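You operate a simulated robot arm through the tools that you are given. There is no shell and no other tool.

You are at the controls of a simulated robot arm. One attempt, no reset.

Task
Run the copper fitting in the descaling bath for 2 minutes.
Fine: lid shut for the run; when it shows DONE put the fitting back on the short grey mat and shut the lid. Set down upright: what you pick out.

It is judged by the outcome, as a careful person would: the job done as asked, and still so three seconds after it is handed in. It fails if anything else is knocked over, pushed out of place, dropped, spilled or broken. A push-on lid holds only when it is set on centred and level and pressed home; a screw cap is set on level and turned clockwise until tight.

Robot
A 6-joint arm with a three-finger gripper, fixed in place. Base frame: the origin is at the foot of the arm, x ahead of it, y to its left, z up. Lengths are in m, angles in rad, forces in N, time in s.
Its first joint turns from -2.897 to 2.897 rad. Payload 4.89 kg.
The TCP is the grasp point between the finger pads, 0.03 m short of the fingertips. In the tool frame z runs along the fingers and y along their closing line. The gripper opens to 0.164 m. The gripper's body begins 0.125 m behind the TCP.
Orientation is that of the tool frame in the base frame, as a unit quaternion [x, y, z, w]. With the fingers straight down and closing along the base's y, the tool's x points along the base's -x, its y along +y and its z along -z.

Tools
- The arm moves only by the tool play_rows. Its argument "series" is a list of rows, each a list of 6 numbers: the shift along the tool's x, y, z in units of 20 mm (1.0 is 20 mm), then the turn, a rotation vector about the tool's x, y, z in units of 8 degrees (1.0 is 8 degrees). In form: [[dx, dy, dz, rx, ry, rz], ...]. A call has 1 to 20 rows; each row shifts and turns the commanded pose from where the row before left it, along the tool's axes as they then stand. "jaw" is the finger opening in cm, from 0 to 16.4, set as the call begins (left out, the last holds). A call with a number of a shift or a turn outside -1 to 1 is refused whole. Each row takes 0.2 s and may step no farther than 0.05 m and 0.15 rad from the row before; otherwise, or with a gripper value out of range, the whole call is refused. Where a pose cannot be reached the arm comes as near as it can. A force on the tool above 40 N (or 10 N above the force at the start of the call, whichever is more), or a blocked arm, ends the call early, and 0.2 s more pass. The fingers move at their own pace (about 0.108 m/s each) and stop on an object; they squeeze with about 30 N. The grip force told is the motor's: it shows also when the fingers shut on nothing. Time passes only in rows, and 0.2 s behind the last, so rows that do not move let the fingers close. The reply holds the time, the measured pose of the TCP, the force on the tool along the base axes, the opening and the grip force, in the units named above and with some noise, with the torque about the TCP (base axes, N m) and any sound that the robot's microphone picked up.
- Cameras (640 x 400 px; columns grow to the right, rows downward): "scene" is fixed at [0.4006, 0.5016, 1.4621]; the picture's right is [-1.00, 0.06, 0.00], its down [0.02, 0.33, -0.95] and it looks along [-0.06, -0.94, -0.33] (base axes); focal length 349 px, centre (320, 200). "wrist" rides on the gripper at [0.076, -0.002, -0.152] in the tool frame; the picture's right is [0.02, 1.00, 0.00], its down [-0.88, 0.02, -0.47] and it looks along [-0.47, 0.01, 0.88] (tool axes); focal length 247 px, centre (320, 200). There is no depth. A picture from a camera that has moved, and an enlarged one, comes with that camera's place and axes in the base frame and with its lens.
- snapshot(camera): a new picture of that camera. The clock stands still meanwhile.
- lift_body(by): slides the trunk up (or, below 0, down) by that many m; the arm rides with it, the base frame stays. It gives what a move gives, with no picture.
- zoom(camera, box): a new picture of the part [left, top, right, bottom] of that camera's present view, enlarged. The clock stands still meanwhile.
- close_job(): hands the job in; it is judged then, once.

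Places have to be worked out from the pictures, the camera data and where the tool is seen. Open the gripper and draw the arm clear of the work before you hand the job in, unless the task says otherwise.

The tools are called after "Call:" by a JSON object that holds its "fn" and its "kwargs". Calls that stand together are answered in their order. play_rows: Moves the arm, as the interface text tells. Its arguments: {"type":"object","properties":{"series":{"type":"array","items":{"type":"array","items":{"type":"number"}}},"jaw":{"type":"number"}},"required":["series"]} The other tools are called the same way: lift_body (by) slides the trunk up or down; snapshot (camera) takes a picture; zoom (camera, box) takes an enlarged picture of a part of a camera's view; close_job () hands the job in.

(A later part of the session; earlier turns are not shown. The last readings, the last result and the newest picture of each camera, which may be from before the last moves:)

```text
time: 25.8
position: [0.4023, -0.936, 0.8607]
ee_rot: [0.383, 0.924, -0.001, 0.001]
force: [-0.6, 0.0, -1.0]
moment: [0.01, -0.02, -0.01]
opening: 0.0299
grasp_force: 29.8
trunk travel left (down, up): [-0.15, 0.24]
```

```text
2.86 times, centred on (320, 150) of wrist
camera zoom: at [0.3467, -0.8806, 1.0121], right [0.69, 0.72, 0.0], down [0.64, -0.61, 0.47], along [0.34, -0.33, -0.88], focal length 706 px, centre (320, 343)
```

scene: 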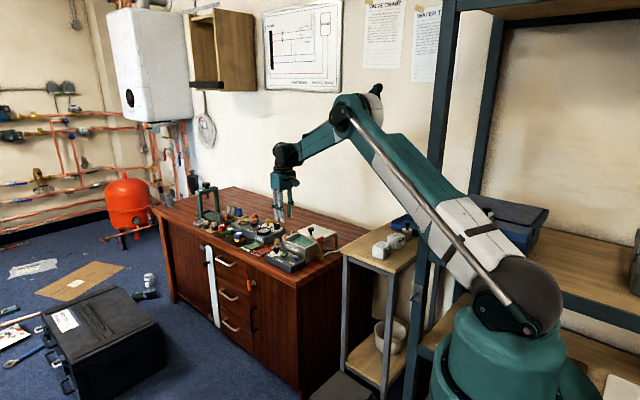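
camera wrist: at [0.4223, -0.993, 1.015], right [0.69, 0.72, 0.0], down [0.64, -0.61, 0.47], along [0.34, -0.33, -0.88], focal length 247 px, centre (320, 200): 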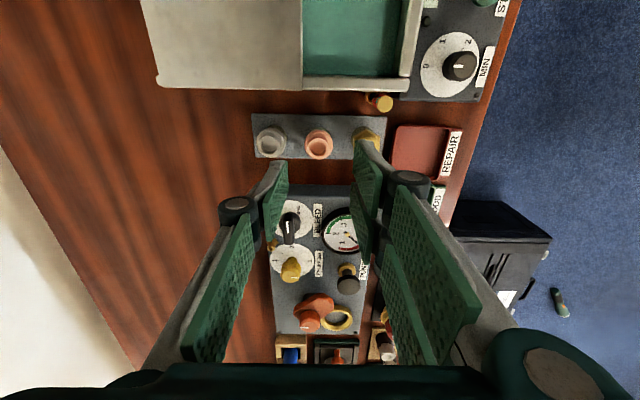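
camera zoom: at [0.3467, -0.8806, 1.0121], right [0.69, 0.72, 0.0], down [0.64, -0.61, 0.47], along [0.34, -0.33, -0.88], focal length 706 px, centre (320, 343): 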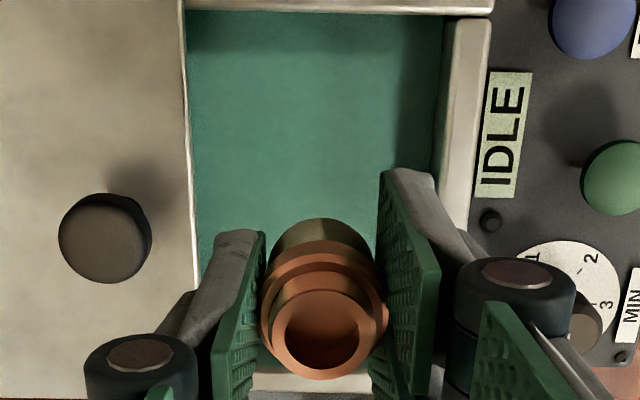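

Centred between lid edge (−43 mm) and front wall (+39 mm). I rotate the hand −90° here, still 35 mm above the rim.

Call:
{"fn": "play_rows", "kwargs": {"series": [[0, -0.1, 0, 0, 0, -0.9375], [0, 0, 0, 0, 0, -0.9375], [0, 0, 0, 0, 0, -0.9375], [0, 0, 0, 0, 0, -0.9375], [0, 0, 0, 0, 0, -0.9375], [0, 0, 0, 0, 0, -0.9375], [0, 0, 0, 0, 0, -0.9375], [0, 0, 0, 0, 0, -0.9375], [0, 0, 0, 0, 0, -0.9375], [0, 0, 0, 0, 0, -0.9375], [0, 0, 0, 0, 0, -0.9375], [0, 0, 0, 0, 0, -0.9375], [0, 0, 0, 0, 0, 0]]}}

Call:
{"fn": "zoom", "kwargs": {"camera": "scene", "box": [258, 195, 338, 251]}}

Call:
{"fn": "snapshot", "kwargs": {"camera": "wrist"}}

Call:
{"fn": "zoom", "kwargs": {"camera": "wrist", "box": [220, 80, 420, 220]}}

```text
time: 28.6
position: [0.3999, -0.9364, 0.8607]
ee_rot: [-0.384, 0.924, -0.001, 0.0]
force: [0.4, 0.1, -0.8]
moment: [0.02, 0.03, 0.0]
opening: 0.0299
grasp_force: 30.5
trunk travel left (down, up): [-0.15, 0.24]
```

```text
7.14 times, centred on (298, 223) of scene
camera zoom: at [0.4006, 0.5016, 1.4621], right [-1.0, 0.06, 0.0], down [0.02, 0.33, -0.95], along [-0.06, -0.94, -0.33], focal length 2493 px, centre (477, 36)
```

zoom: 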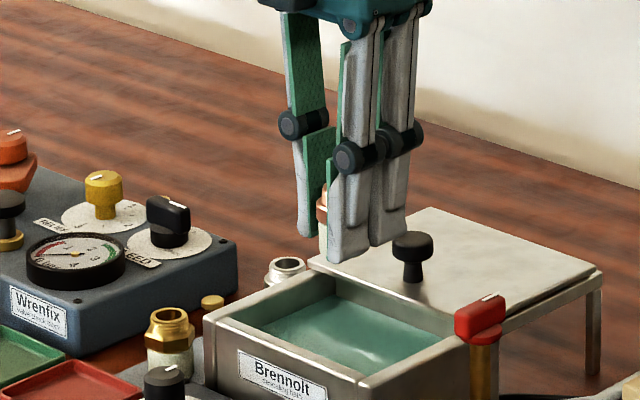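

```text
taken
camera wrist: at [0.3475, -0.9904, 1.0125], right [-0.72, 0.69, 0.0], down [0.61, 0.64, 0.47], along [0.33, 0.34, -0.88], focal length 247 px, centre (320, 200)
```

wrist: 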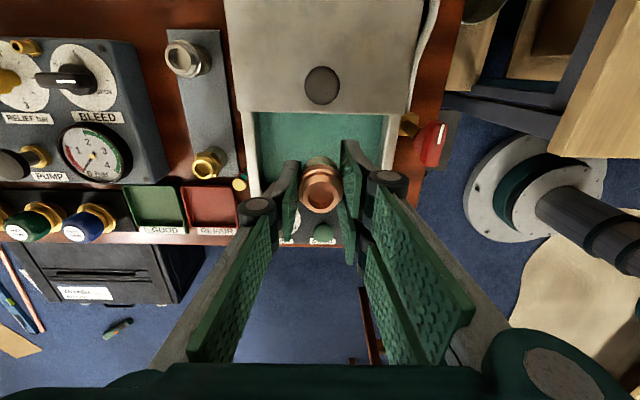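

```text
2.86 times, centred on (320, 150) of wrist
camera zoom: at [0.3475, -0.9904, 1.0125], right [-0.72, 0.69, 0.0], down [0.61, 0.64, 0.47], along [0.33, 0.34, -0.88], focal length 706 px, centre (320, 343)
```

zoom: 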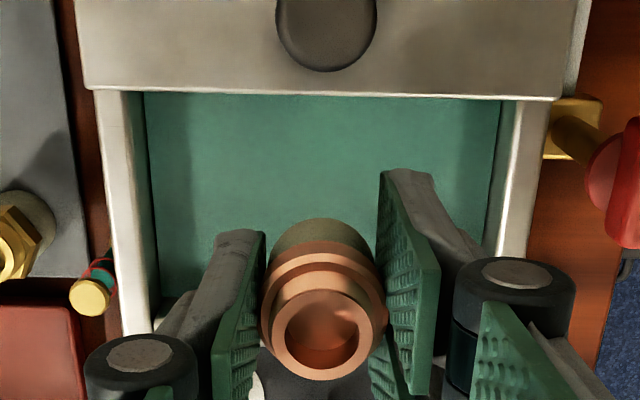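

The hand fits the opening with 6 mm or more all around. I lower the fitting 90 mm into the bath, then feel for the floor.

Call:
{"fn": "play_rows", "kwargs": {"series": [[0, 0, 0.5, 0, 0, 0], [0, 0, 0.5, 0, 0, 0], [0, 0, 0.5, 0, 0, 0], [0, 0, 0.5, 0, 0, 0], [0, 0, 0.5, 0, 0, 0], [0, 0, 0.5, 0, 0, 0], [0, 0, 0.4, 0, 0, 0], [0, 0, 0.4, 0, 0, 0], [0, 0, 0.4, 0, 0, 0]]}}

Call:
{"fn": "zoom", "kwargs": {"camera": "scene", "box": [258, 195, 338, 251]}}

Call:
{"fn": "zoom", "kwargs": {"camera": "wrist", "box": [220, 80, 420, 220]}}

```text
time: 30.6
position: [0.4001, -0.9377, 0.776]
ee_rot: [-0.382, 0.924, 0.0, 0.0]
force: [-0.9, 0.2, -0.3]
moment: [-0.03, 0.0, 0.02]
opening: 0.0298
grasp_force: 30.1
trunk travel left (down, up): [-0.15, 0.24]
```

```text
7.14 times, centred on (298, 223) of scene
camera zoom: at [0.4006, 0.5016, 1.4621], right [-1.0, 0.06, 0.0], down [0.02, 0.33, -0.95], along [-0.06, -0.94, -0.33], focal length 2493 px, centre (477, 36)
```

zoom: 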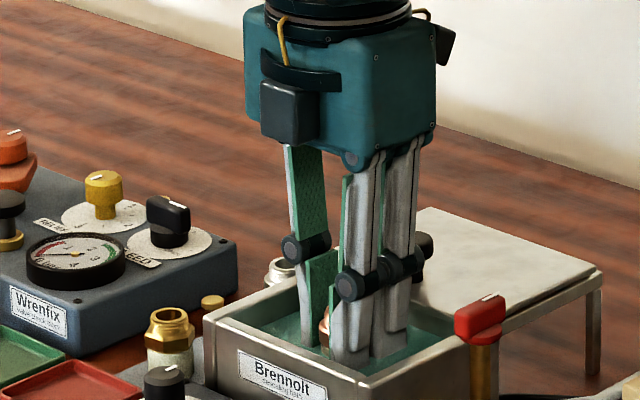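

```text
2.86 times, centred on (320, 150) of wrist
camera zoom: at [0.3475, -0.9903, 0.9284], right [-0.72, 0.69, 0.0], down [0.61, 0.64, 0.47], along [0.33, 0.34, -0.88], focal length 706 px, centre (320, 343)
```

zoom: 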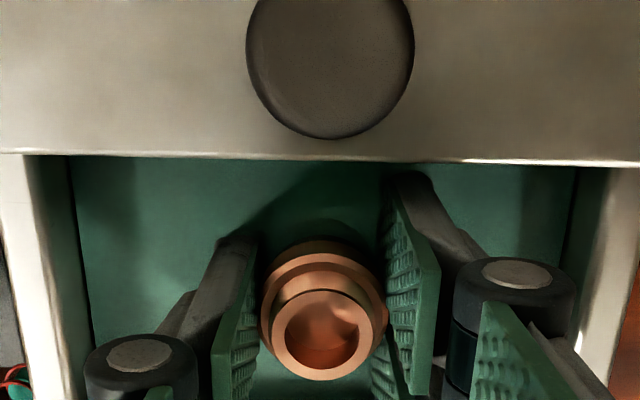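

No contact yet, with the fitting half submerged (base ≈0.738). I continue in small steps, feeling for the floor.

Call:
{"fn": "play_rows", "kwargs": {"series": [[0, 0, 0.25, 0, 0, 0], [0, 0, 0.25, 0, 0, 0], [0, 0, 0.2, 0, 0, 0], [0, 0, 0.15, 0, 0, 0]]}}

```text
time: 31.6
position: [0.3997, -0.9374, 0.7595]
ee_rot: [-0.383, 0.924, 0.0, 0.0]
force: [0.3, -0.1, -1.7]
moment: [0.01, -0.01, -0.03]
opening: 0.0295
grasp_force: 30.0
trunk travel left (down, up): [-0.15, 0.24]
```

Base is at about 0.722 and still free. I go on in 2 mm steps.

Call:
{"fn": "play_rows", "kwargs": {"series": [[0, 0, 0.1, 0, 0, 0], [0, 0, 0.1, 0, 0, 0], [0, 0, 0.1, 0, 0, 0]]}}

Call:
{"fn": "zoom", "kwargs": {"camera": "wrist", "box": [220, 80, 420, 220]}}

Call:
{"fn": "zoom", "kwargs": {"camera": "scene", "box": [278, 215, 328, 250]}}

```text
time: 32.4
position: [0.401, -0.9373, 0.7553]
ee_rot: [-0.383, 0.924, 0.0, -0.001]
force: [1.9, -0.4, 10.4]
moment: [0.02, 0.04, 0.0]
opening: 0.0296
grasp_force: 29.5
trunk travel left (down, up): [-0.15, 0.24]
```

```text
2.86 times, centred on (320, 150) of wrist
camera zoom: at [0.3473, -0.9902, 0.9064], right [-0.72, 0.69, 0.0], down [0.61, 0.64, 0.47], along [0.33, 0.34, -0.88], focal length 706 px, centre (320, 343)
```

zoom: 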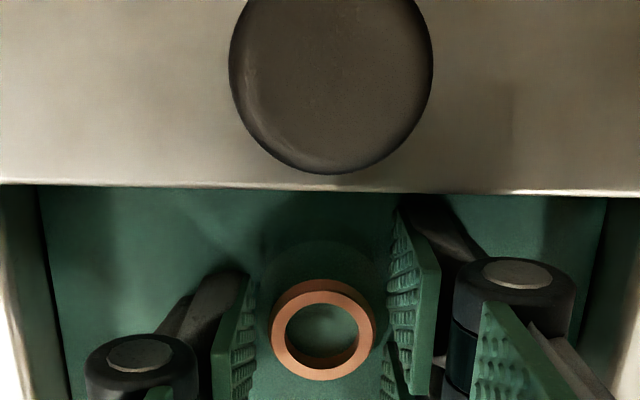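

```text
11.43 times, centred on (303, 232) of scene
camera zoom: at [0.4006, 0.5016, 1.4621], right [-1.0, 0.06, 0.0], down [0.02, 0.33, -0.95], along [-0.06, -0.94, -0.33], focal length 3988 px, centre (514, -171)
```

zoom: 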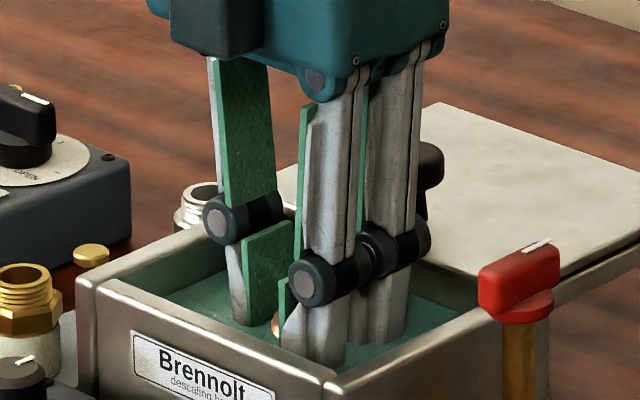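

The fitting touches the floor (10 N up). I open the jaws to 4.2 cm to leave it standing, then rise straight out.

Call:
{"fn": "play_rows", "kwargs": {"series": [[0, 0, -0.05, 0, 0, 0], [0, 0, 0, 0, 0, 0], [0, 0, 0, 0, 0, 0]], "jaw": 4.2}}

Call:
{"fn": "zoom", "kwargs": {"camera": "wrist", "box": [220, 80, 420, 220]}}

```text
time: 33.2
position: [0.4011, -0.9376, 0.7561]
ee_rot: [-0.382, 0.924, 0.0, -0.001]
force: [0.0, -0.2, -0.2]
moment: [0.0, -0.01, 0.04]
opening: 0.0419
grasp_force: 0.0
trunk travel left (down, up): [-0.15, 0.24]
```

```text
2.86 times, centred on (320, 150) of wrist
camera zoom: at [0.3474, -0.9905, 0.9067], right [-0.72, 0.69, 0.0], down [0.61, 0.64, 0.47], along [0.33, 0.34, -0.88], focal length 706 px, centre (320, 343)
```

zoom: 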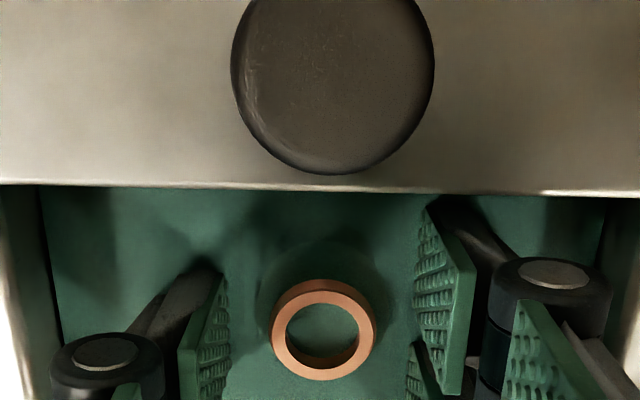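

Released and standing. I rise straight out to z≈0.90 and look at the bath.

Call:
{"fn": "play_rows", "kwargs": {"series": [[0, 0, -0.3, 0, 0, 0], [0, 0, -0.5, 0, 0, 0], [0, 0, -0.9, 0, 0, 0], [0, 0, -0.9, 0, 0, 0], [0, 0, -1, 0, 0, 0], [0, 0, -1, 0, 0, 0], [0, 0, -1, 0, 0, 0], [0, 0, -1, 0, 0, 0], [0, 0, -1, 0, 0, 0], [0, 0, 0, 0, 0, 0]]}}

Call:
{"fn": "snapshot", "kwargs": {"camera": "wrist"}}

Call:
{"fn": "zoom", "kwargs": {"camera": "wrist", "box": [240, 90, 400, 190]}}

Call:
{"fn": "zoom", "kwargs": {"camera": "scene", "box": [278, 225, 332, 259]}}

```text
time: 35.4
position: [0.4003, -0.9363, 0.9065]
ee_rot: [-0.383, 0.924, 0.0, 0.0]
force: [0.0, 0.4, 0.0]
moment: [0.0, 0.02, 0.0]
opening: 0.0417
grasp_force: 0.0
trunk travel left (down, up): [-0.15, 0.24]
```

```text
taken
camera wrist: at [0.3474, -0.9907, 1.0585], right [-0.72, 0.69, 0.0], down [0.61, 0.64, 0.47], along [0.33, 0.34, -0.88], focal length 247 px, centre (320, 200)
```

wrist: 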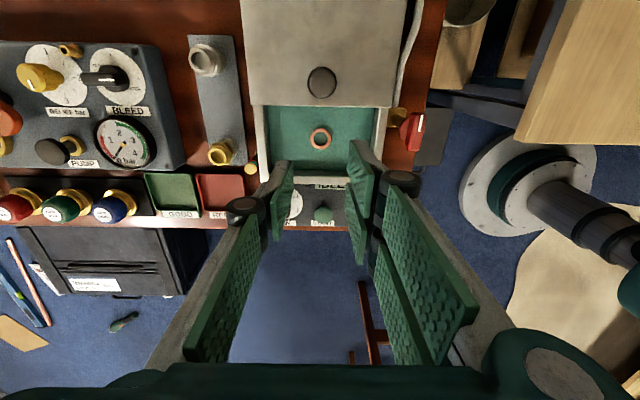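

```text
4.00 times, centred on (320, 140) of wrist
camera zoom: at [0.3474, -0.9907, 1.0585], right [-0.72, 0.69, 0.0], down [0.61, 0.64, 0.47], along [0.33, 0.34, -0.88], focal length 988 px, centre (320, 440)
```

zoom: 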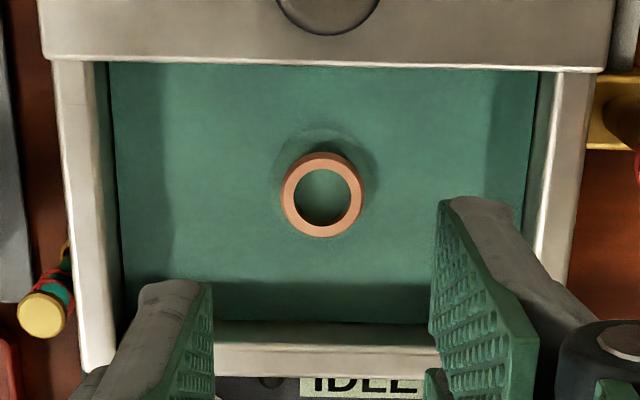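

```text
11.76 times, centred on (305, 242) of scene
camera zoom: at [0.4006, 0.5016, 1.4621], right [-1.0, 0.06, 0.0], down [0.02, 0.33, -0.95], along [-0.06, -0.94, -0.33], focal length 4106 px, centre (496, -294)
```

zoom: 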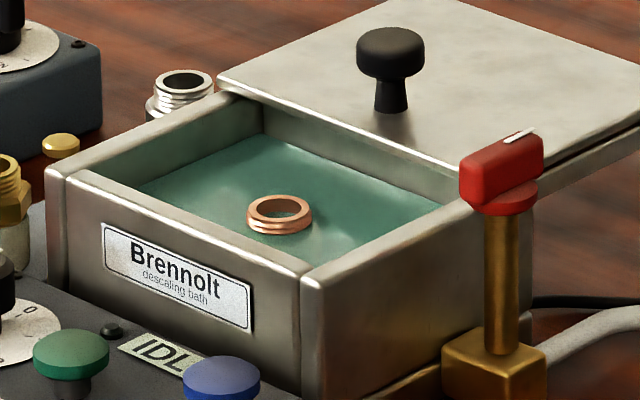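

The fitting stands upright in the liquid. Next I close the lid: the knob is 64 mm behind the TCP, so I move over it and lower, first stopping with tips above the knob for a check.

Call:
{"fn": "play_rows", "kwargs": {"series": [[0.805, -0.01, 0, 0, 0, 0], [0.805, -0.01, 0, 0, 0, 0], [0.805, -0.01, 0, 0, 0, 0], [0.805, -0.01, 0, 0, 0, 0], [0, 0, 0.8, 0, 0, 0], [0, 0, 0.8, 0, 0, 0], [0, 0, 0.5, 0, 0, 0], [0, 0, 0, 0, 0, 0]], "jaw": 5.5}}

Call:
{"fn": "zoom", "kwargs": {"camera": "wrist", "box": [240, 110, 400, 230]}}

```text
time: 37.2
position: [0.3556, -0.9826, 0.8655]
ee_rot: [-0.383, 0.924, 0.0, 0.0]
force: [0.4, -0.1, 0.3]
moment: [0.04, 0.0, 0.01]
opening: 0.0548
grasp_force: 0.1
trunk travel left (down, up): [-0.15, 0.24]
```

```text
3.33 times, centred on (320, 170) of wrist
camera zoom: at [0.3028, -1.0369, 1.0165], right [-0.72, 0.69, 0.0], down [0.61, 0.64, 0.47], along [0.33, 0.34, -0.88], focal length 823 px, centre (320, 300)
```

zoom: 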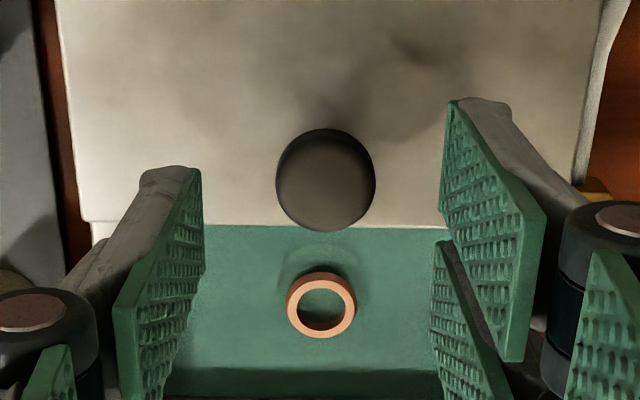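

The knob is within 2 mm of centre. I correct and lower to grip height, then close.

Call:
{"fn": "play_rows", "kwargs": {"series": [[-0.08, 0.06, 0.6, 0, 0, 0], [0, 0, 0.7, 0, 0, 0], [0, 0, 0.7, 0, 0, 0], [0, 0, 0.53, 0, 0, 0], [0, 0, 0, 0, 0, 0]]}}

Call:
{"fn": "play_rows", "kwargs": {"series": [[0, 0, 0, 0, 0, 0], [0, 0, 0, 0, 0, 0], [0, 0, 0, 0, 0, 0]], "jaw": 1.5}}

Call:
{"fn": "zoom", "kwargs": {"camera": "wrist", "box": [240, 110, 400, 230]}}

```text
time: 38.4
position: [0.3554, -0.9821, 0.813]
ee_rot: [-0.382, 0.924, 0.001, 0.0]
force: [0.9, -0.6, 0.9]
moment: [0.0, 0.02, 0.01]
opening: 0.055
grasp_force: 0.1
trunk travel left (down, up): [-0.15, 0.24]
```

```text
time: 39.2
position: [0.3553, -0.9817, 0.814]
ee_rot: [-0.383, 0.924, 0.0, 0.0]
force: [6.7, -6.9, 0.0]
moment: [-0.13, -0.02, -0.07]
opening: 0.0246
grasp_force: 44.7
trunk travel left (down, up): [-0.15, 0.24]
```

```text
3.33 times, centred on (320, 170) of wrist
camera zoom: at [0.3028, -1.0352, 0.9652], right [-0.72, 0.69, 0.0], down [0.61, 0.64, 0.47], along [0.33, 0.34, -0.88], focal length 823 px, centre (320, 300)
```

zoom: 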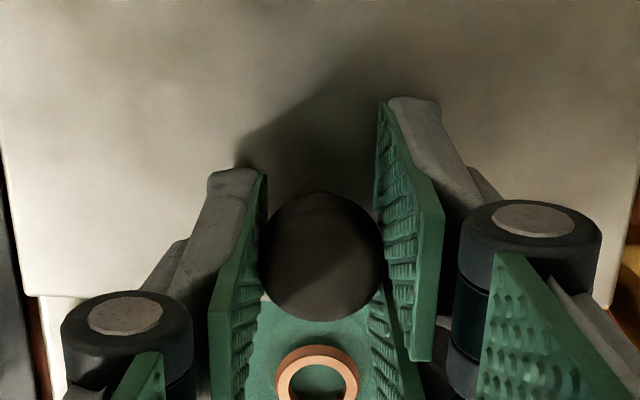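

Gripped. I ease 0.5 mm sideways to drop the lateral load, then slide the lid forward.

Call:
{"fn": "play_rows", "kwargs": {"series": [[0, -0.022, 0, 0, 0, 0], [-0.3, 0, 0, 0, 0, 0], [-0.4, 0, 0, 0, 0, 0], [-0.4, 0, 0, 0, 0, 0], [-0.4, 0, 0, 0, 0, 0], [-0.4, 0, 0, 0, 0, 0]]}}

Call:
{"fn": "zoom", "kwargs": {"camera": "scene", "box": [268, 205, 348, 261]}}

```text
time: 40.6
position: [0.3827, -0.9533, 0.8147]
ee_rot: [-0.382, 0.924, 0.001, -0.001]
force: [-6.1, 5.8, -17.6]
moment: [-0.08, 0.2, 0.0]
opening: 0.0245
grasp_force: 45.3
trunk travel left (down, up): [-0.15, 0.24]
```

```text
7.14 times, centred on (308, 233) of scene
camera zoom: at [0.4006, 0.5016, 1.4621], right [-1.0, 0.06, 0.0], down [0.02, 0.33, -0.95], along [-0.06, -0.94, -0.33], focal length 2493 px, centre (406, -36)
```

zoom: 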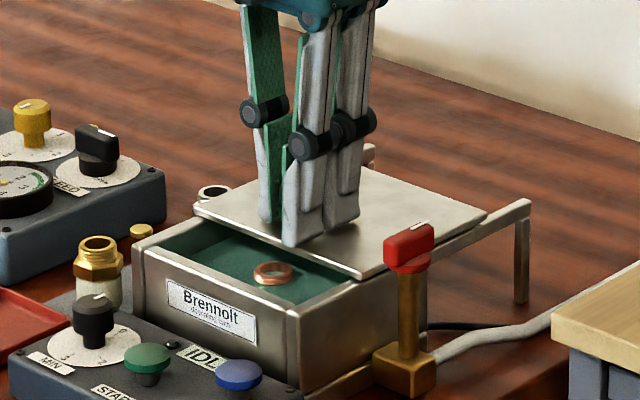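

Sliding fine, though the grip pulls up slightly (−17 N). I ease down a little and continue.

Call:
{"fn": "play_rows", "kwargs": {"series": [[-0.2, 0.012, 0.03, 0, 0, 0], [-0.4, 0, 0, 0, 0, 0], [-0.4, 0, 0, 0, 0, 0], [-0.4, 0, 0, 0, 0, 0]]}}

Call:
{"fn": "zoom", "kwargs": {"camera": "scene", "box": [268, 205, 348, 261]}}

```text
time: 41.6
position: [0.4019, -0.9347, 0.8128]
ee_rot: [-0.383, 0.924, 0.001, -0.001]
force: [-9.4, 8.1, -11.7]
moment: [0.12, 0.04, -0.07]
opening: 0.0247
grasp_force: 44.8
trunk travel left (down, up): [-0.15, 0.24]
```

```text
7.14 times, centred on (308, 233) of scene
camera zoom: at [0.4006, 0.5016, 1.4621], right [-1.0, 0.06, 0.0], down [0.02, 0.33, -0.95], along [-0.06, -0.94, -0.33], focal length 2493 px, centre (406, -36)
```

zoom: 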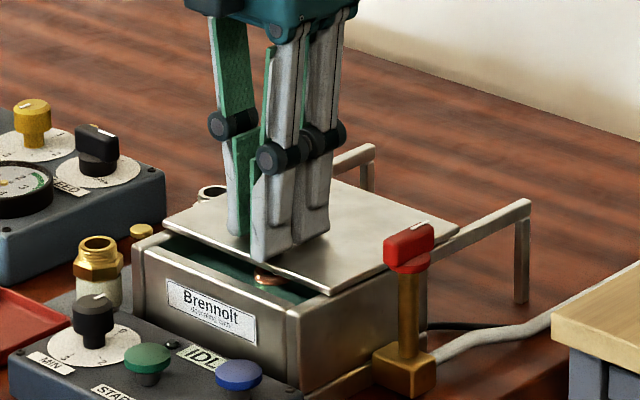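

About 30 mm remain. I ease the lateral load again and continue toward the closed position.

Call:
{"fn": "play_rows", "kwargs": {"series": [[-0.3, 0.03, 0.02, 0, 0, 0], [-0.4, 0, 0, 0, 0, 0], [-0.4, 0, 0, 0, 0, 0], [-0.3, 0, 0, 0, 0, 0]]}}

Call:
{"fn": "zoom", "kwargs": {"camera": "scene", "box": [268, 205, 348, 261]}}

Call:
{"fn": "zoom", "kwargs": {"camera": "wrist", "box": [240, 110, 400, 230]}}

```text
time: 42.6
position: [0.4208, -0.9149, 0.8138]
ee_rot: [-0.382, 0.924, 0.0, -0.001]
force: [4.6, -5.6, 1.1]
moment: [0.04, -0.17, -0.07]
opening: 0.0247
grasp_force: 45.1
trunk travel left (down, up): [-0.15, 0.24]
```

```text
7.14 times, centred on (308, 233) of scene
camera zoom: at [0.4006, 0.5016, 1.4621], right [-1.0, 0.06, 0.0], down [0.02, 0.33, -0.95], along [-0.06, -0.94, -0.33], focal length 2493 px, centre (406, -36)
```

zoom: 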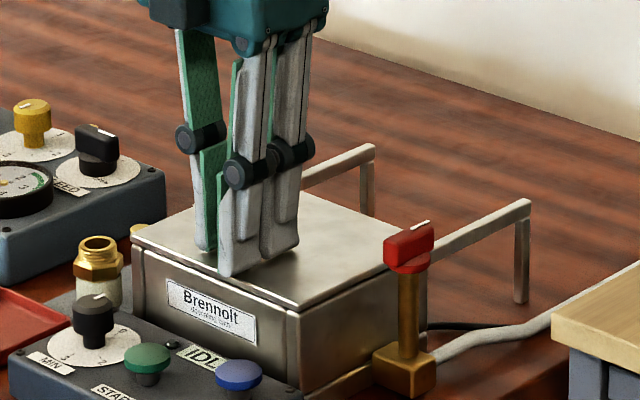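

```text
3.33 times, centred on (320, 170) of wrist
camera zoom: at [0.3695, -0.9684, 0.9653], right [-0.72, 0.69, 0.0], down [0.61, 0.64, 0.47], along [0.33, 0.34, -0.88], focal length 823 px, centre (320, 300)
```

zoom: 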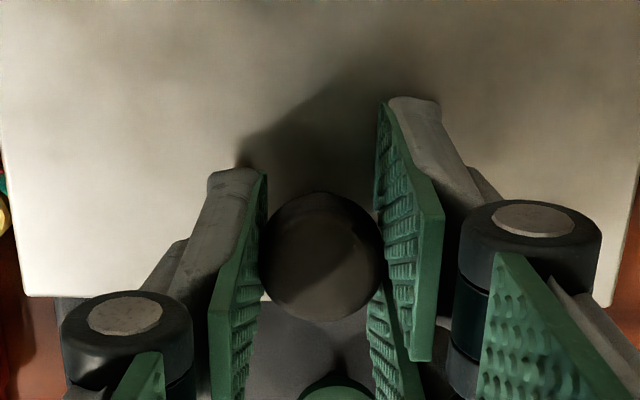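

Nearly closed, with about 2.5 mm left. I push gently to the stop.

Call:
{"fn": "play_rows", "kwargs": {"series": [[-0.08, 0, 0, 0, 0, 0], [-0.05, 0, 0, 0, 0, 0], [0, 0, 0, 0, 0, 0]]}}

```text
time: 43.4
position: [0.4239, -0.9124, 0.8121]
ee_rot: [-0.383, 0.924, 0.0, 0.0]
force: [8.6, -17.8, 10.7]
moment: [-0.12, -0.22, -0.12]
opening: 0.0244
grasp_force: 44.9
trunk travel left (down, up): [-0.15, 0.24]
```

The lid is at its original closed position with a stop force building. I release and rise, then check that it is fully shut.

Call:
{"fn": "play_rows", "kwargs": {"series": [[0, -0.04, 0, 0, 0, 0], [0, 0, 0, 0, 0, 0], [0, 0, -0.6, 0, 0, 0], [0, 0, -1, 0, 0, 0], [0, 0, -1, 0, 0, 0], [0, 0, -1, 0, 0, 0], [0, 0, -1, 0, 0, 0], [0, 0, 0, 0, 0, 0]], "jaw": 5.5}}

Call:
{"fn": "zoom", "kwargs": {"camera": "scene", "box": [268, 215, 338, 264]}}

Call:
{"fn": "snapshot", "kwargs": {"camera": "wrist"}}

```text
time: 45.2
position: [0.4235, -0.9122, 0.9058]
ee_rot: [-0.383, 0.924, 0.0, -0.001]
force: [0.4, 0.3, 0.3]
moment: [-0.02, -0.04, 0.01]
opening: 0.0552
grasp_force: 0.1
trunk travel left (down, up): [-0.15, 0.24]
```

```text
8.16 times, centred on (303, 240) of scene
camera zoom: at [0.4006, 0.5016, 1.4621], right [-1.0, 0.06, 0.0], down [0.02, 0.33, -0.95], along [-0.06, -0.94, -0.33], focal length 2849 px, centre (459, -122)
```

zoom: 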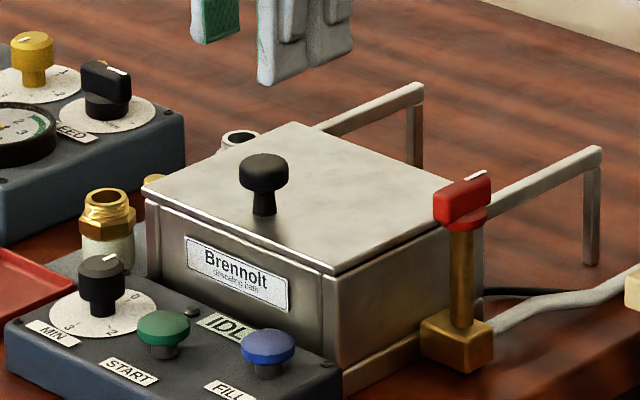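

```text
taken
camera wrist: at [0.3711, -0.9664, 1.0576], right [-0.72, 0.69, 0.0], down [0.61, 0.64, 0.47], along [0.33, 0.34, -0.88], focal length 247 px, centre (320, 200)
```

wrist: 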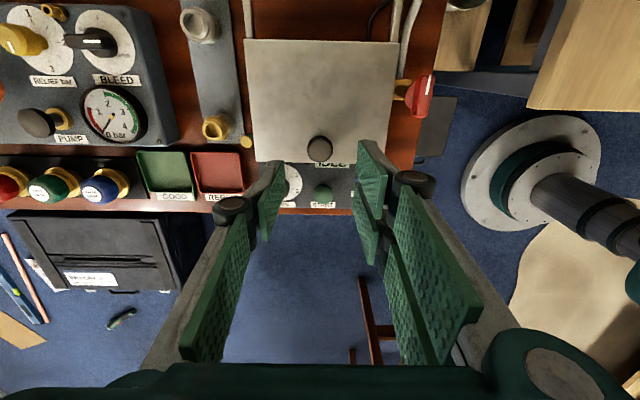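

The lid is shut with the display still at IDLE. Next is the dial, at about (0.511, -0.896), knob top ≈0.76. To turn it clockwise without the wider finger pair passing the START button, I want tool-y to sweep from az 45° to −75°. I test that rotation range here in free air first.

Call:
{"fn": "play_rows", "kwargs": {"series": [[0, 0, -0.5, 0, 0, 1], [0, 0, 0, 0, 0, 1], [0, 0, 0, 0, 0, 1], [0, 0, 0, 0, 0, 1], [0, 0, 0, 0, 0, 1], [0, 0, 0, 0, 0, 1], [0, 0, 0, 0, 0, 1], [0, 0, 0, 0, 0, 1], [0, 0, 0, 0, 0, 1], [0, 0, 0, 0, 0, 1], [0, 0, 0, 0, 0, 1], [0, 0, 0, 0, 0, 1], [0, 0, 0, 0, 0, 1], [0, 0, 0, 0, 0, 1], [0, 0, 0, 0, 0, 1], [0, 0, 0, 0, 0, 1], [0, 0, 0, 0, 0, 1], [0, 0, 0, 0, 0, 1], [0, 0, 0, 0, 0, 1], [0, 0, 0, 0, 0, 1]]}}

Call:
{"fn": "play_rows", "kwargs": {"series": [[0, 0, 0, 0, 0, 1], [0, 0, 0, 0, 0, 1], [0, 0, 0, 0, 0, 1], [0, 0, 0, 0, 0, 1], [0, 0, 0, 0, 0, 1], [0, 0, 0, 0, 0, 1], [0, 0, 0, 0, 0, 0.25], [0, 0, 0, 0, 0, 0]]}}

```text
time: 49.4
position: [0.423, -0.9132, 0.9159]
ee_rot: [0.844, 0.537, -0.001, -0.001]
force: [-0.4, -0.3, -0.4]
moment: [0.01, 0.04, 0.02]
opening: 0.0548
grasp_force: 0.0
trunk travel left (down, up): [-0.15, 0.24]
```

```text
time: 51.2
position: [0.4234, -0.9128, 0.9151]
ee_rot: [0.992, 0.13, 0.0, 0.0]
force: [-0.2, -0.6, 0.3]
moment: [0.01, -0.01, 0.0]
opening: 0.0549
grasp_force: 0.1
trunk travel left (down, up): [-0.15, 0.24]
```

The full sweep is reachable. I rotate back to az 135° and move over the dial.

Call:
{"fn": "play_rows", "kwargs": {"series": [[0, 0, 0, 0, 0, -1], [0, 0, 0, 0, 0, -1], [0, 0, 0, 0, 0, -1], [0, 0, 0, 0, 0, -1], [0, 0, 0, 0, 0, -1], [0, 0, 0, 0, 0, -1], [0, 0, 0, 0, 0, -1], [0, 0, 0, 0, 0, -1], [0, 0, 0, 0, 0, -1], [0, 0, 0, 0, 0, -1], [0, 0, 0, 0, 0, -1], [0, 0, 0, 0, 0, -1], [0, 0, 0, 0, 0, -1], [0, 0, 0, 0, 0, -1], [0, 0, 0, 0, 0, -1]]}}

Call:
{"fn": "play_rows", "kwargs": {"series": [[-0.5, 0.74, 0, 0, 0, 0], [-0.5, 0.74, 0, 0, 0, 0], [-0.5, 0.74, 0, 0, 0, 0], [-0.5, 0.74, 0, 0, 0, 0], [-0.5, 0.73, 0, 0, 0, 0], [0, 0, 0.9, 0, 0, 0], [0, 0, 0.9, 0, 0, 0], [0, 0, 0, 0, 0, 0]], "jaw": 4.5}}

Call:
{"fn": "snapshot", "kwargs": {"camera": "wrist"}}

Call:
{"fn": "zoom", "kwargs": {"camera": "wrist", "box": [260, 100, 400, 200]}}

Call:
{"fn": "zoom", "kwargs": {"camera": "scene", "box": [258, 215, 328, 264]}}

```text
time: 54.4
position: [0.4236, -0.9134, 0.915]
ee_rot: [0.382, 0.924, 0.0, 0.0]
force: [0.7, 0.0, 0.1]
moment: [0.02, -0.03, -0.03]
opening: 0.0552
grasp_force: 0.0
trunk travel left (down, up): [-0.15, 0.24]
```

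```text
time: 56.2
position: [0.5107, -0.8971, 0.8782]
ee_rot: [0.383, 0.924, 0.0, 0.0]
force: [-0.6, 0.3, 0.2]
moment: [-0.02, 0.0, 0.02]
opening: 0.0447
grasp_force: 0.1
trunk travel left (down, up): [-0.15, 0.24]
```

```text
taken
camera wrist: at [0.4564, -0.8419, 1.0307], right [0.69, 0.72, 0.0], down [0.64, -0.61, 0.47], along [0.34, -0.33, -0.88], focal length 247 px, centre (320, 200)
```

wrist: 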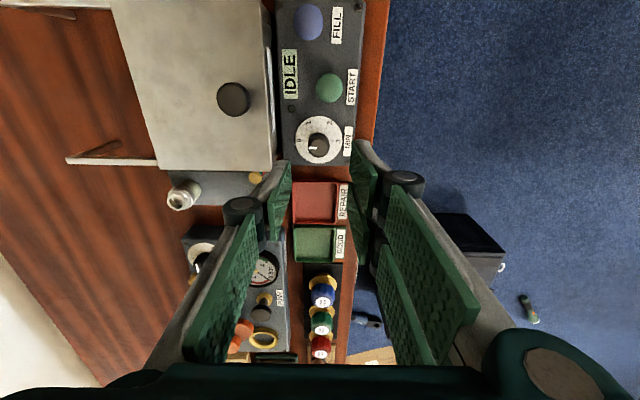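

```text
4.00 times, centred on (330, 150) of wrist
camera zoom: at [0.4564, -0.8419, 1.0307], right [0.69, 0.72, 0.0], down [0.64, -0.61, 0.47], along [0.34, -0.33, -0.88], focal length 988 px, centre (280, 400)
```

zoom: 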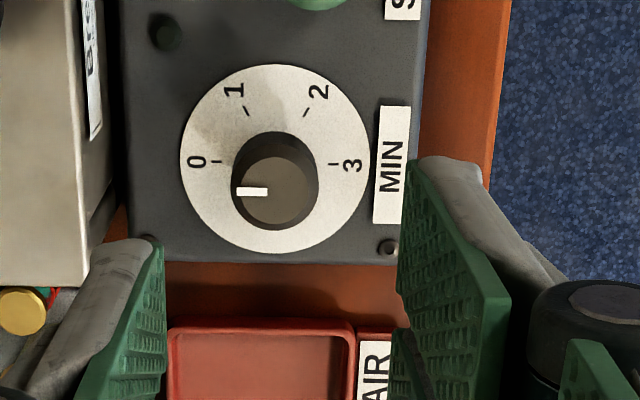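

```text
8.16 times, centred on (293, 240) of scene
camera zoom: at [0.4006, 0.5016, 1.4621], right [-1.0, 0.06, 0.0], down [0.02, 0.33, -0.95], along [-0.06, -0.94, -0.33], focal length 2849 px, centre (540, -122)
```

zoom: 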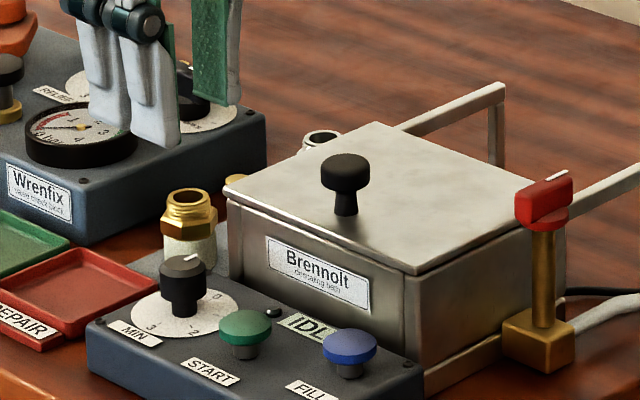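

The dial axis lines up within 1 mm of the TCP and its head spans z≈0.748–0.766. I lower in two stages.

Call:
{"fn": "play_rows", "kwargs": {"series": [[-0.045, -0.05, 0.8, 0, 0, 0], [0, 0, 0.8, 0, 0, 0], [0, 0, 0.8, 0, 0, 0], [0, 0, 0.8, 0, 0, 0], [0, 0, 0.6, 0, 0, 0], [0, 0, 0, 0, 0, 0]]}}

Call:
{"fn": "zoom", "kwargs": {"camera": "wrist", "box": [240, 100, 400, 220]}}

Call:
{"fn": "zoom", "kwargs": {"camera": "scene", "box": [258, 215, 328, 264]}}

```text
time: 57.6
position: [0.5112, -0.896, 0.8029]
ee_rot: [0.383, 0.924, 0.0, 0.001]
force: [0.0, -0.5, -0.5]
moment: [-0.03, -0.01, -0.03]
opening: 0.0448
grasp_force: 0.1
trunk travel left (down, up): [-0.15, 0.24]
```

```text
3.33 times, centred on (320, 160) of wrist
camera zoom: at [0.4565, -0.843, 0.9544], right [0.69, 0.72, 0.0], down [0.64, -0.61, 0.47], along [0.34, -0.33, -0.88], focal length 823 px, centre (320, 333)
```

zoom: 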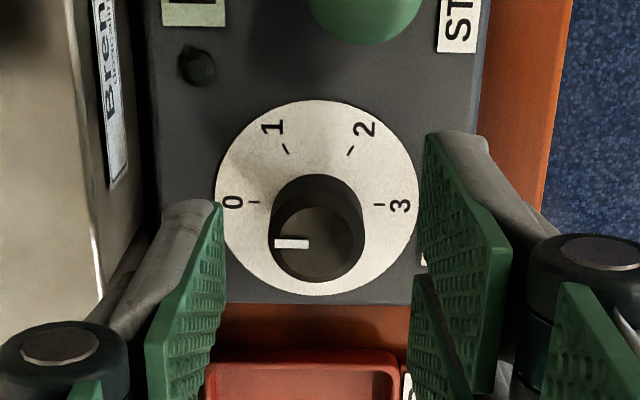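

```text
8.16 times, centred on (293, 240) of scene
camera zoom: at [0.4006, 0.5016, 1.4621], right [-1.0, 0.06, 0.0], down [0.02, 0.33, -0.95], along [-0.06, -0.94, -0.33], focal length 2849 px, centre (540, -122)
```

zoom: 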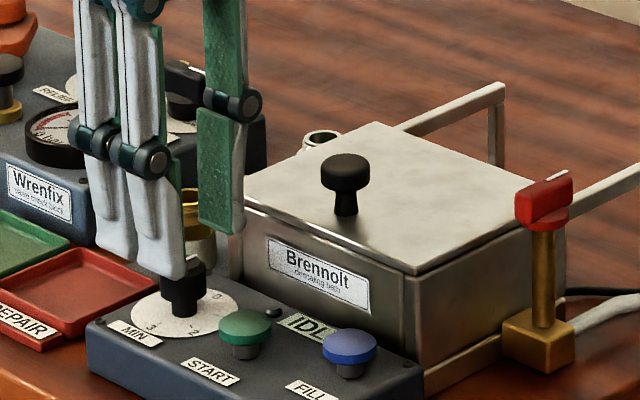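

Well aligned, so I lower the last 30 mm and close on the dial knob.

Call:
{"fn": "play_rows", "kwargs": {"series": [[0, -0.05, 0.5, 0, 0, 0], [0, 0, 0.5, 0, 0, 0], [0, 0, 0.48, 0, 0, 0], [0, 0, 0, 0, 0, 0]]}}

Call:
{"fn": "play_rows", "kwargs": {"series": [[0, 0, 0, 0, 0, 0], [0, 0, 0, 0, 0, 0], [0, 0, 0, 0, 0, 0]], "jaw": 1.5}}

Call:
{"fn": "zoom", "kwargs": {"camera": "wrist", "box": [240, 100, 400, 220]}}

```text
time: 58.6
position: [0.5105, -0.8983, 0.7737]
ee_rot: [0.383, 0.924, 0.0, -0.001]
force: [0.1, -0.1, 0.5]
moment: [-0.02, -0.01, -0.01]
opening: 0.0447
grasp_force: 0.1
trunk travel left (down, up): [-0.15, 0.24]
```

```text
time: 59.4
position: [0.5103, -0.8984, 0.7739]
ee_rot: [0.383, 0.924, 0.0, 0.0]
force: [0.6, 3.7, -2.8]
moment: [0.06, -0.07, -0.01]
opening: 0.0238
grasp_force: 45.3
trunk travel left (down, up): [-0.15, 0.24]
```

```text
3.33 times, centred on (320, 160) of wrist
camera zoom: at [0.4558, -0.8438, 0.9251], right [0.69, 0.72, 0.0], down [0.64, -0.61, 0.47], along [0.34, -0.33, -0.88], focal length 823 px, centre (320, 333)
```

zoom: 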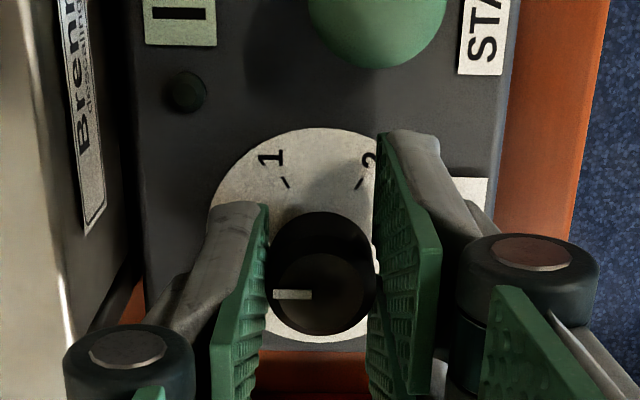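

Gripped at 2.4 cm with small forces. I turn clockwise by 60° first and check the pointer follows.

Call:
{"fn": "play_rows", "kwargs": {"series": [[0, 0, 0, 0, 0, 0.5], [0, 0, 0, 0, 0, 0.75], [0, 0, 0, 0, 0, 0.75], [0, 0, 0, 0, 0, 0.75], [0, 0, 0, 0, 0, 0.75], [0, 0, 0, 0, 0, 0.75], [0, 0, 0, 0, 0, 0.75], [0, 0, 0, 0, 0, 0.75], [0, 0, 0, 0, 0, 0.75], [0, 0, 0, 0, 0, 0.75], [0, 0, 0, 0, 0, 0.25], [0, 0, 0, 0, 0, 0]]}}

Call:
{"fn": "zoom", "kwargs": {"camera": "wrist", "box": [240, 100, 400, 220]}}

Call:
{"fn": "zoom", "kwargs": {"camera": "scene", "box": [258, 215, 328, 264]}}

```text
time: 62.0
position: [0.5121, -0.8989, 0.7742]
ee_rot: [0.793, 0.609, -0.001, 0.001]
force: [29.9, -2.0, -0.8]
moment: [-0.09, -0.82, 0.01]
opening: 0.0238
grasp_force: 45.4
trunk travel left (down, up): [-0.15, 0.24]
```

```text
3.33 times, centred on (320, 160) of wrist
camera zoom: at [0.5303, -0.8226, 0.925], right [0.97, -0.24, 0.0], down [-0.21, -0.86, 0.47], along [-0.11, -0.46, -0.88], focal length 823 px, centre (320, 333)
```

zoom: 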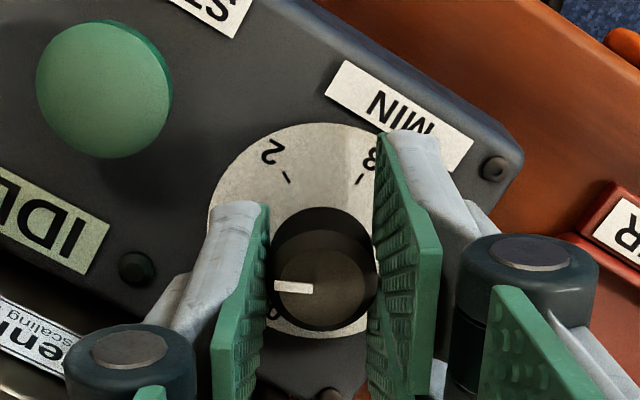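

```text
8.16 times, centred on (293, 240) of scene
camera zoom: at [0.4006, 0.5016, 1.4621], right [-1.0, 0.06, 0.0], down [0.02, 0.33, -0.95], along [-0.06, -0.94, -0.33], focal length 2849 px, centre (540, -122)
```

zoom: 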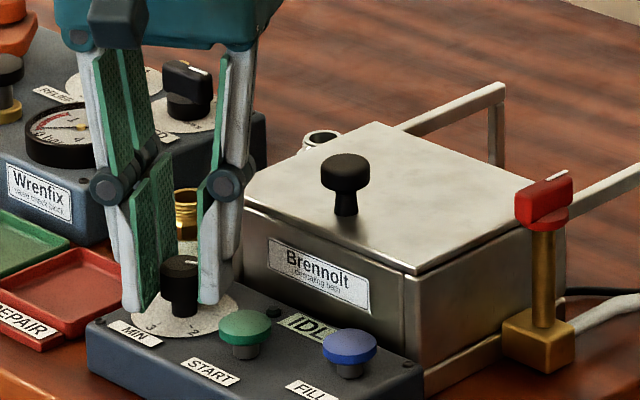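

The pointer followed 60°, but a 30 N side load shows my TCP is about 1.5 mm off the dial axis. I shift to relieve that and turn the remaining 60°.

Call:
{"fn": "play_rows", "kwargs": {"series": [[-0.037, 0.065, 0, 0, 0, 0], [0, 0, 0, 0, 0, 0.5], [0, 0, 0, 0, 0, 0.75], [0, 0, 0, 0, 0, 0.75], [0, 0, 0, 0, 0, 0.75], [0, 0, 0, 0, 0, 0.75], [0, 0, 0, 0, 0, 0.75], [0, 0, 0, 0, 0, 0.75], [0, 0, 0, 0, 0, 0.75], [0, 0, 0, 0, 0, 0.75], [0, 0, 0, 0, 0, 0.75], [0, 0, 0, 0, 0, 0.25], [0, 0, 0, 0, 0, 0]]}}

Call:
{"fn": "zoom", "kwargs": {"camera": "wrist", "box": [240, 100, 400, 220]}}

Call:
{"fn": "zoom", "kwargs": {"camera": "scene", "box": [258, 215, 328, 264]}}

```text
time: 64.8
position: [0.5116, -0.8991, 0.774]
ee_rot: [0.991, 0.131, 0.0, 0.0]
force: [12.1, 26.7, -15.0]
moment: [0.8, -0.53, 0.0]
opening: 0.0236
grasp_force: 45.1
trunk travel left (down, up): [-0.15, 0.24]
```

```text
3.33 times, centred on (320, 160) of wrist
camera zoom: at [0.5862, -0.8761, 0.9251], right [0.28, -0.96, 0.0], down [-0.85, -0.25, 0.47], along [-0.45, -0.13, -0.88], focal length 823 px, centre (320, 333)
```

zoom: 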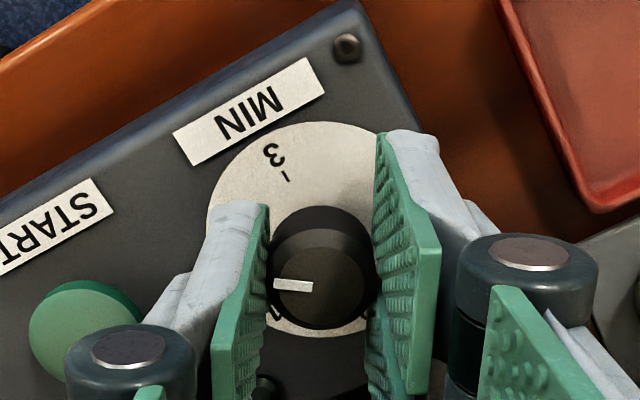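

```text
8.16 times, centred on (293, 240) of scene
camera zoom: at [0.4006, 0.5016, 1.4621], right [-1.0, 0.06, 0.0], down [0.02, 0.33, -0.95], along [-0.06, -0.94, -0.33], focal length 2849 px, centre (540, -122)
```

zoom: 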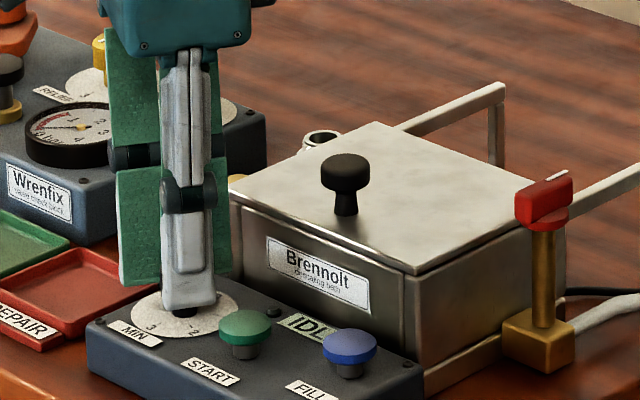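

The knob is turned by 120°. I ease the side load, open the jaws, rise, and check the pointer.

Call:
{"fn": "play_rows", "kwargs": {"series": [[0.03, -0.05, 0, 0, 0, 0], [0, 0, 0, 0, 0, 0]]}}

Call:
{"fn": "play_rows", "kwargs": {"series": [[0, 0, 0, 0, 0, 0], [0, 0, 0, 0, 0, 0], [0, 0, -0.5, 0, 0, 0], [0, 0, -1, 0, 0, 0], [0, 0, -1, 0, 0, 0], [0, 0, -1, 0, 0, 0], [0, 0, -1, 0, 0, 0], [0, 0, -1, 0, 0, 0], [0, 0, 0, 0, 0, 0]], "jaw": 4.5}}

Call:
{"fn": "zoom", "kwargs": {"camera": "wrist", "box": [260, 90, 400, 190]}}

Call:
{"fn": "zoom", "kwargs": {"camera": "scene", "box": [258, 235, 308, 270]}}

```text
time: 65.4
position: [0.5115, -0.8989, 0.7729]
ee_rot: [0.991, 0.13, 0.0, 0.0]
force: [13.6, 10.4, -11.3]
moment: [0.26, -0.47, 0.01]
opening: 0.024
grasp_force: 44.6
trunk travel left (down, up): [-0.15, 0.24]
```

```text
time: 67.4
position: [0.5125, -0.899, 0.8831]
ee_rot: [0.992, 0.13, -0.001, 0.0]
force: [0.7, -0.3, -0.3]
moment: [0.03, -0.02, 0.04]
opening: 0.045
grasp_force: 0.0
trunk travel left (down, up): [-0.15, 0.24]
```

```text
4.00 times, centred on (330, 140) of wrist
camera zoom: at [0.5858, -0.8755, 1.0356], right [0.28, -0.96, 0.0], down [-0.85, -0.25, 0.47], along [-0.45, -0.13, -0.88], focal length 988 px, centre (280, 440)
```

zoom: 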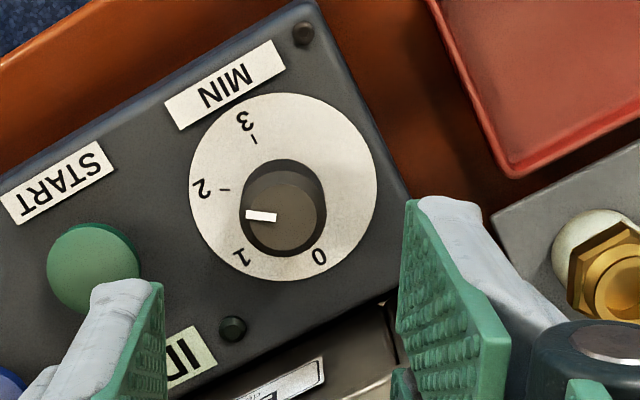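

```text
11.43 times, centred on (283, 252) of scene
camera zoom: at [0.4006, 0.5016, 1.4621], right [-1.0, 0.06, 0.0], down [0.02, 0.33, -0.95], along [-0.06, -0.94, -0.33], focal length 3988 px, centre (743, -400)
```

zoom: 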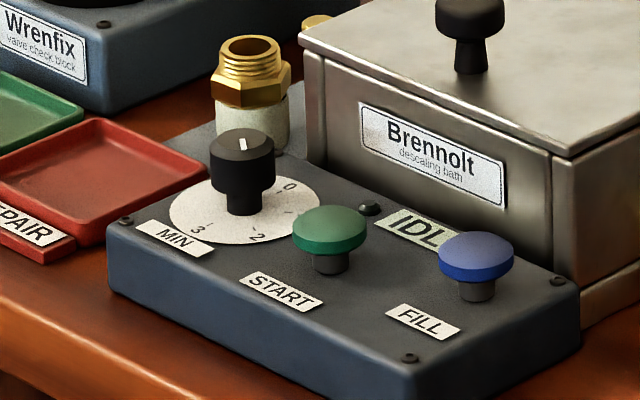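

The pointer sits near 2; I zoom in tightly to measure the exact angle against the tick.

Call:
{"fn": "zoom", "kwargs": {"camera": "wrist", "box": [304, 110, 360, 165]}}

Call:
{"fn": "zoom", "kwargs": {"camera": "scene", "box": [270, 243, 290, 258]}}

```text
7.27 times, centred on (332, 138) of wrist
camera zoom: at [0.5858, -0.8755, 1.0356], right [0.28, -0.96, 0.0], down [-0.85, -0.25, 0.47], along [-0.45, -0.13, -0.88], focal length 1796 px, centre (233, 654)
```

zoom: 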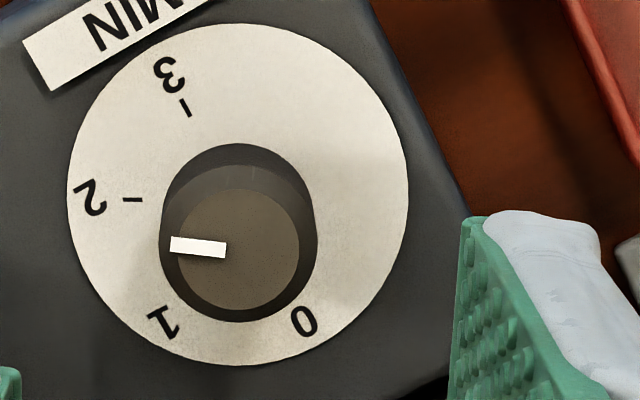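

```text
16.00 times, centred on (280, 250) of scene
camera zoom: at [0.4006, 0.5016, 1.4621], right [-1.0, 0.06, 0.0], down [0.02, 0.33, -0.95], along [-0.06, -0.94, -0.33], focal length 5584 px, centre (960, -608)
```

zoom: 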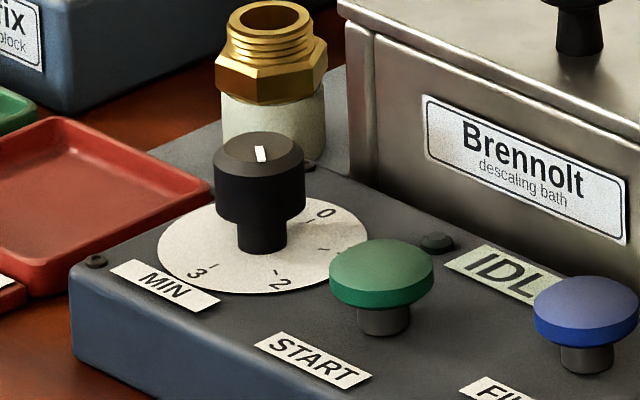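

The pointer looks a few degrees past 2. I take a tighter zoom to measure it properly.

Call:
{"fn": "zoom", "kwargs": {"camera": "wrist", "box": [311, 117, 347, 153]}}

```text
11.11 times, centred on (329, 135) of wrist
camera zoom: at [0.5858, -0.8755, 1.0356], right [0.28, -0.96, 0.0], down [-0.85, -0.25, 0.47], along [-0.45, -0.13, -0.88], focal length 2744 px, centre (220, 922)
```

zoom: 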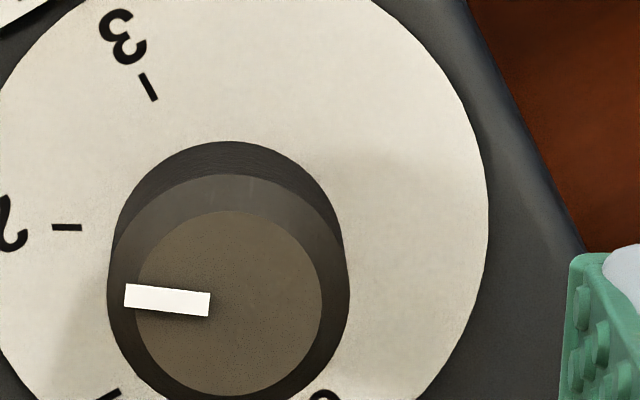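

The mark is about 5° past the 2 tick (7° vs 2° in the picture). I go back down, regrip, and turn 5° counter-clockwise.

Call:
{"fn": "play_rows", "kwargs": {"series": [[0.035, -0.015, 1, 0, 0, 0], [0, 0, 1, 0, 0, 0], [0, 0, 1, 0, 0, 0], [0, 0, 1, 0, 0, 0], [0, 0, 0.9, 0, 0, 0], [0, 0, 0.6, 0, 0, 0], [0, 0, 0, 0, 0, 0]]}}

Call:
{"fn": "play_rows", "kwargs": {"series": [[0, 0, 0, 0, 0, 0], [0, 0, 0, 0, 0, 0], [0, 0, 0, 0, 0, 0]], "jaw": 1.5}}

Call:
{"fn": "play_rows", "kwargs": {"series": [[0, 0, 0, 0, 0, -0.2], [0, 0, 0, 0, 0, -0.2], [0, 0, 0, 0, 0, -0.22], [0, 0, 0, 0, 0, 0]]}}

Call:
{"fn": "zoom", "kwargs": {"camera": "wrist", "box": [240, 100, 400, 220]}}

```text
time: 69.0
position: [0.5128, -0.8981, 0.7731]
ee_rot: [0.991, 0.131, 0.0, -0.001]
force: [-0.8, 0.0, 0.3]
moment: [-0.03, -0.03, 0.02]
opening: 0.0447
grasp_force: 0.0
trunk travel left (down, up): [-0.15, 0.24]
```

```text
time: 69.8
position: [0.5128, -0.8982, 0.7733]
ee_rot: [0.991, 0.131, 0.0, 0.0]
force: [7.0, -24.2, 3.6]
moment: [-0.68, -0.23, 0.01]
opening: 0.0238
grasp_force: 44.4
trunk travel left (down, up): [-0.15, 0.24]
```

```text
time: 70.8
position: [0.513, -0.899, 0.7737]
ee_rot: [0.985, 0.174, 0.0, 0.0]
force: [6.8, -37.5, 10.1]
moment: [-1.01, 0.1, 0.02]
opening: 0.0238
grasp_force: 44.6
trunk travel left (down, up): [-0.15, 0.24]
```

```text
3.33 times, centred on (320, 160) of wrist
camera zoom: at [0.5841, -0.8694, 0.9251], right [0.36, -0.93, 0.0], down [-0.82, -0.32, 0.47], along [-0.44, -0.17, -0.88], focal length 823 px, centre (320, 333)
```

zoom: 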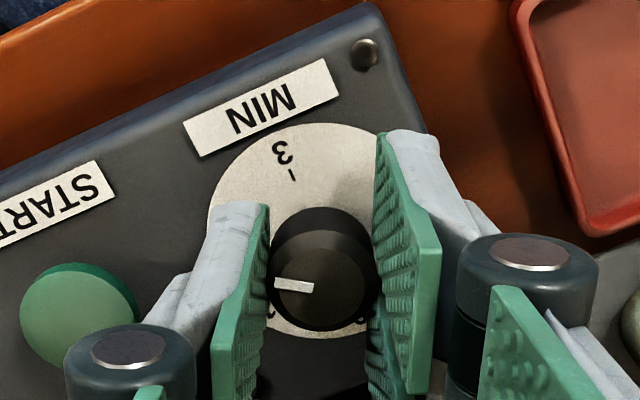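

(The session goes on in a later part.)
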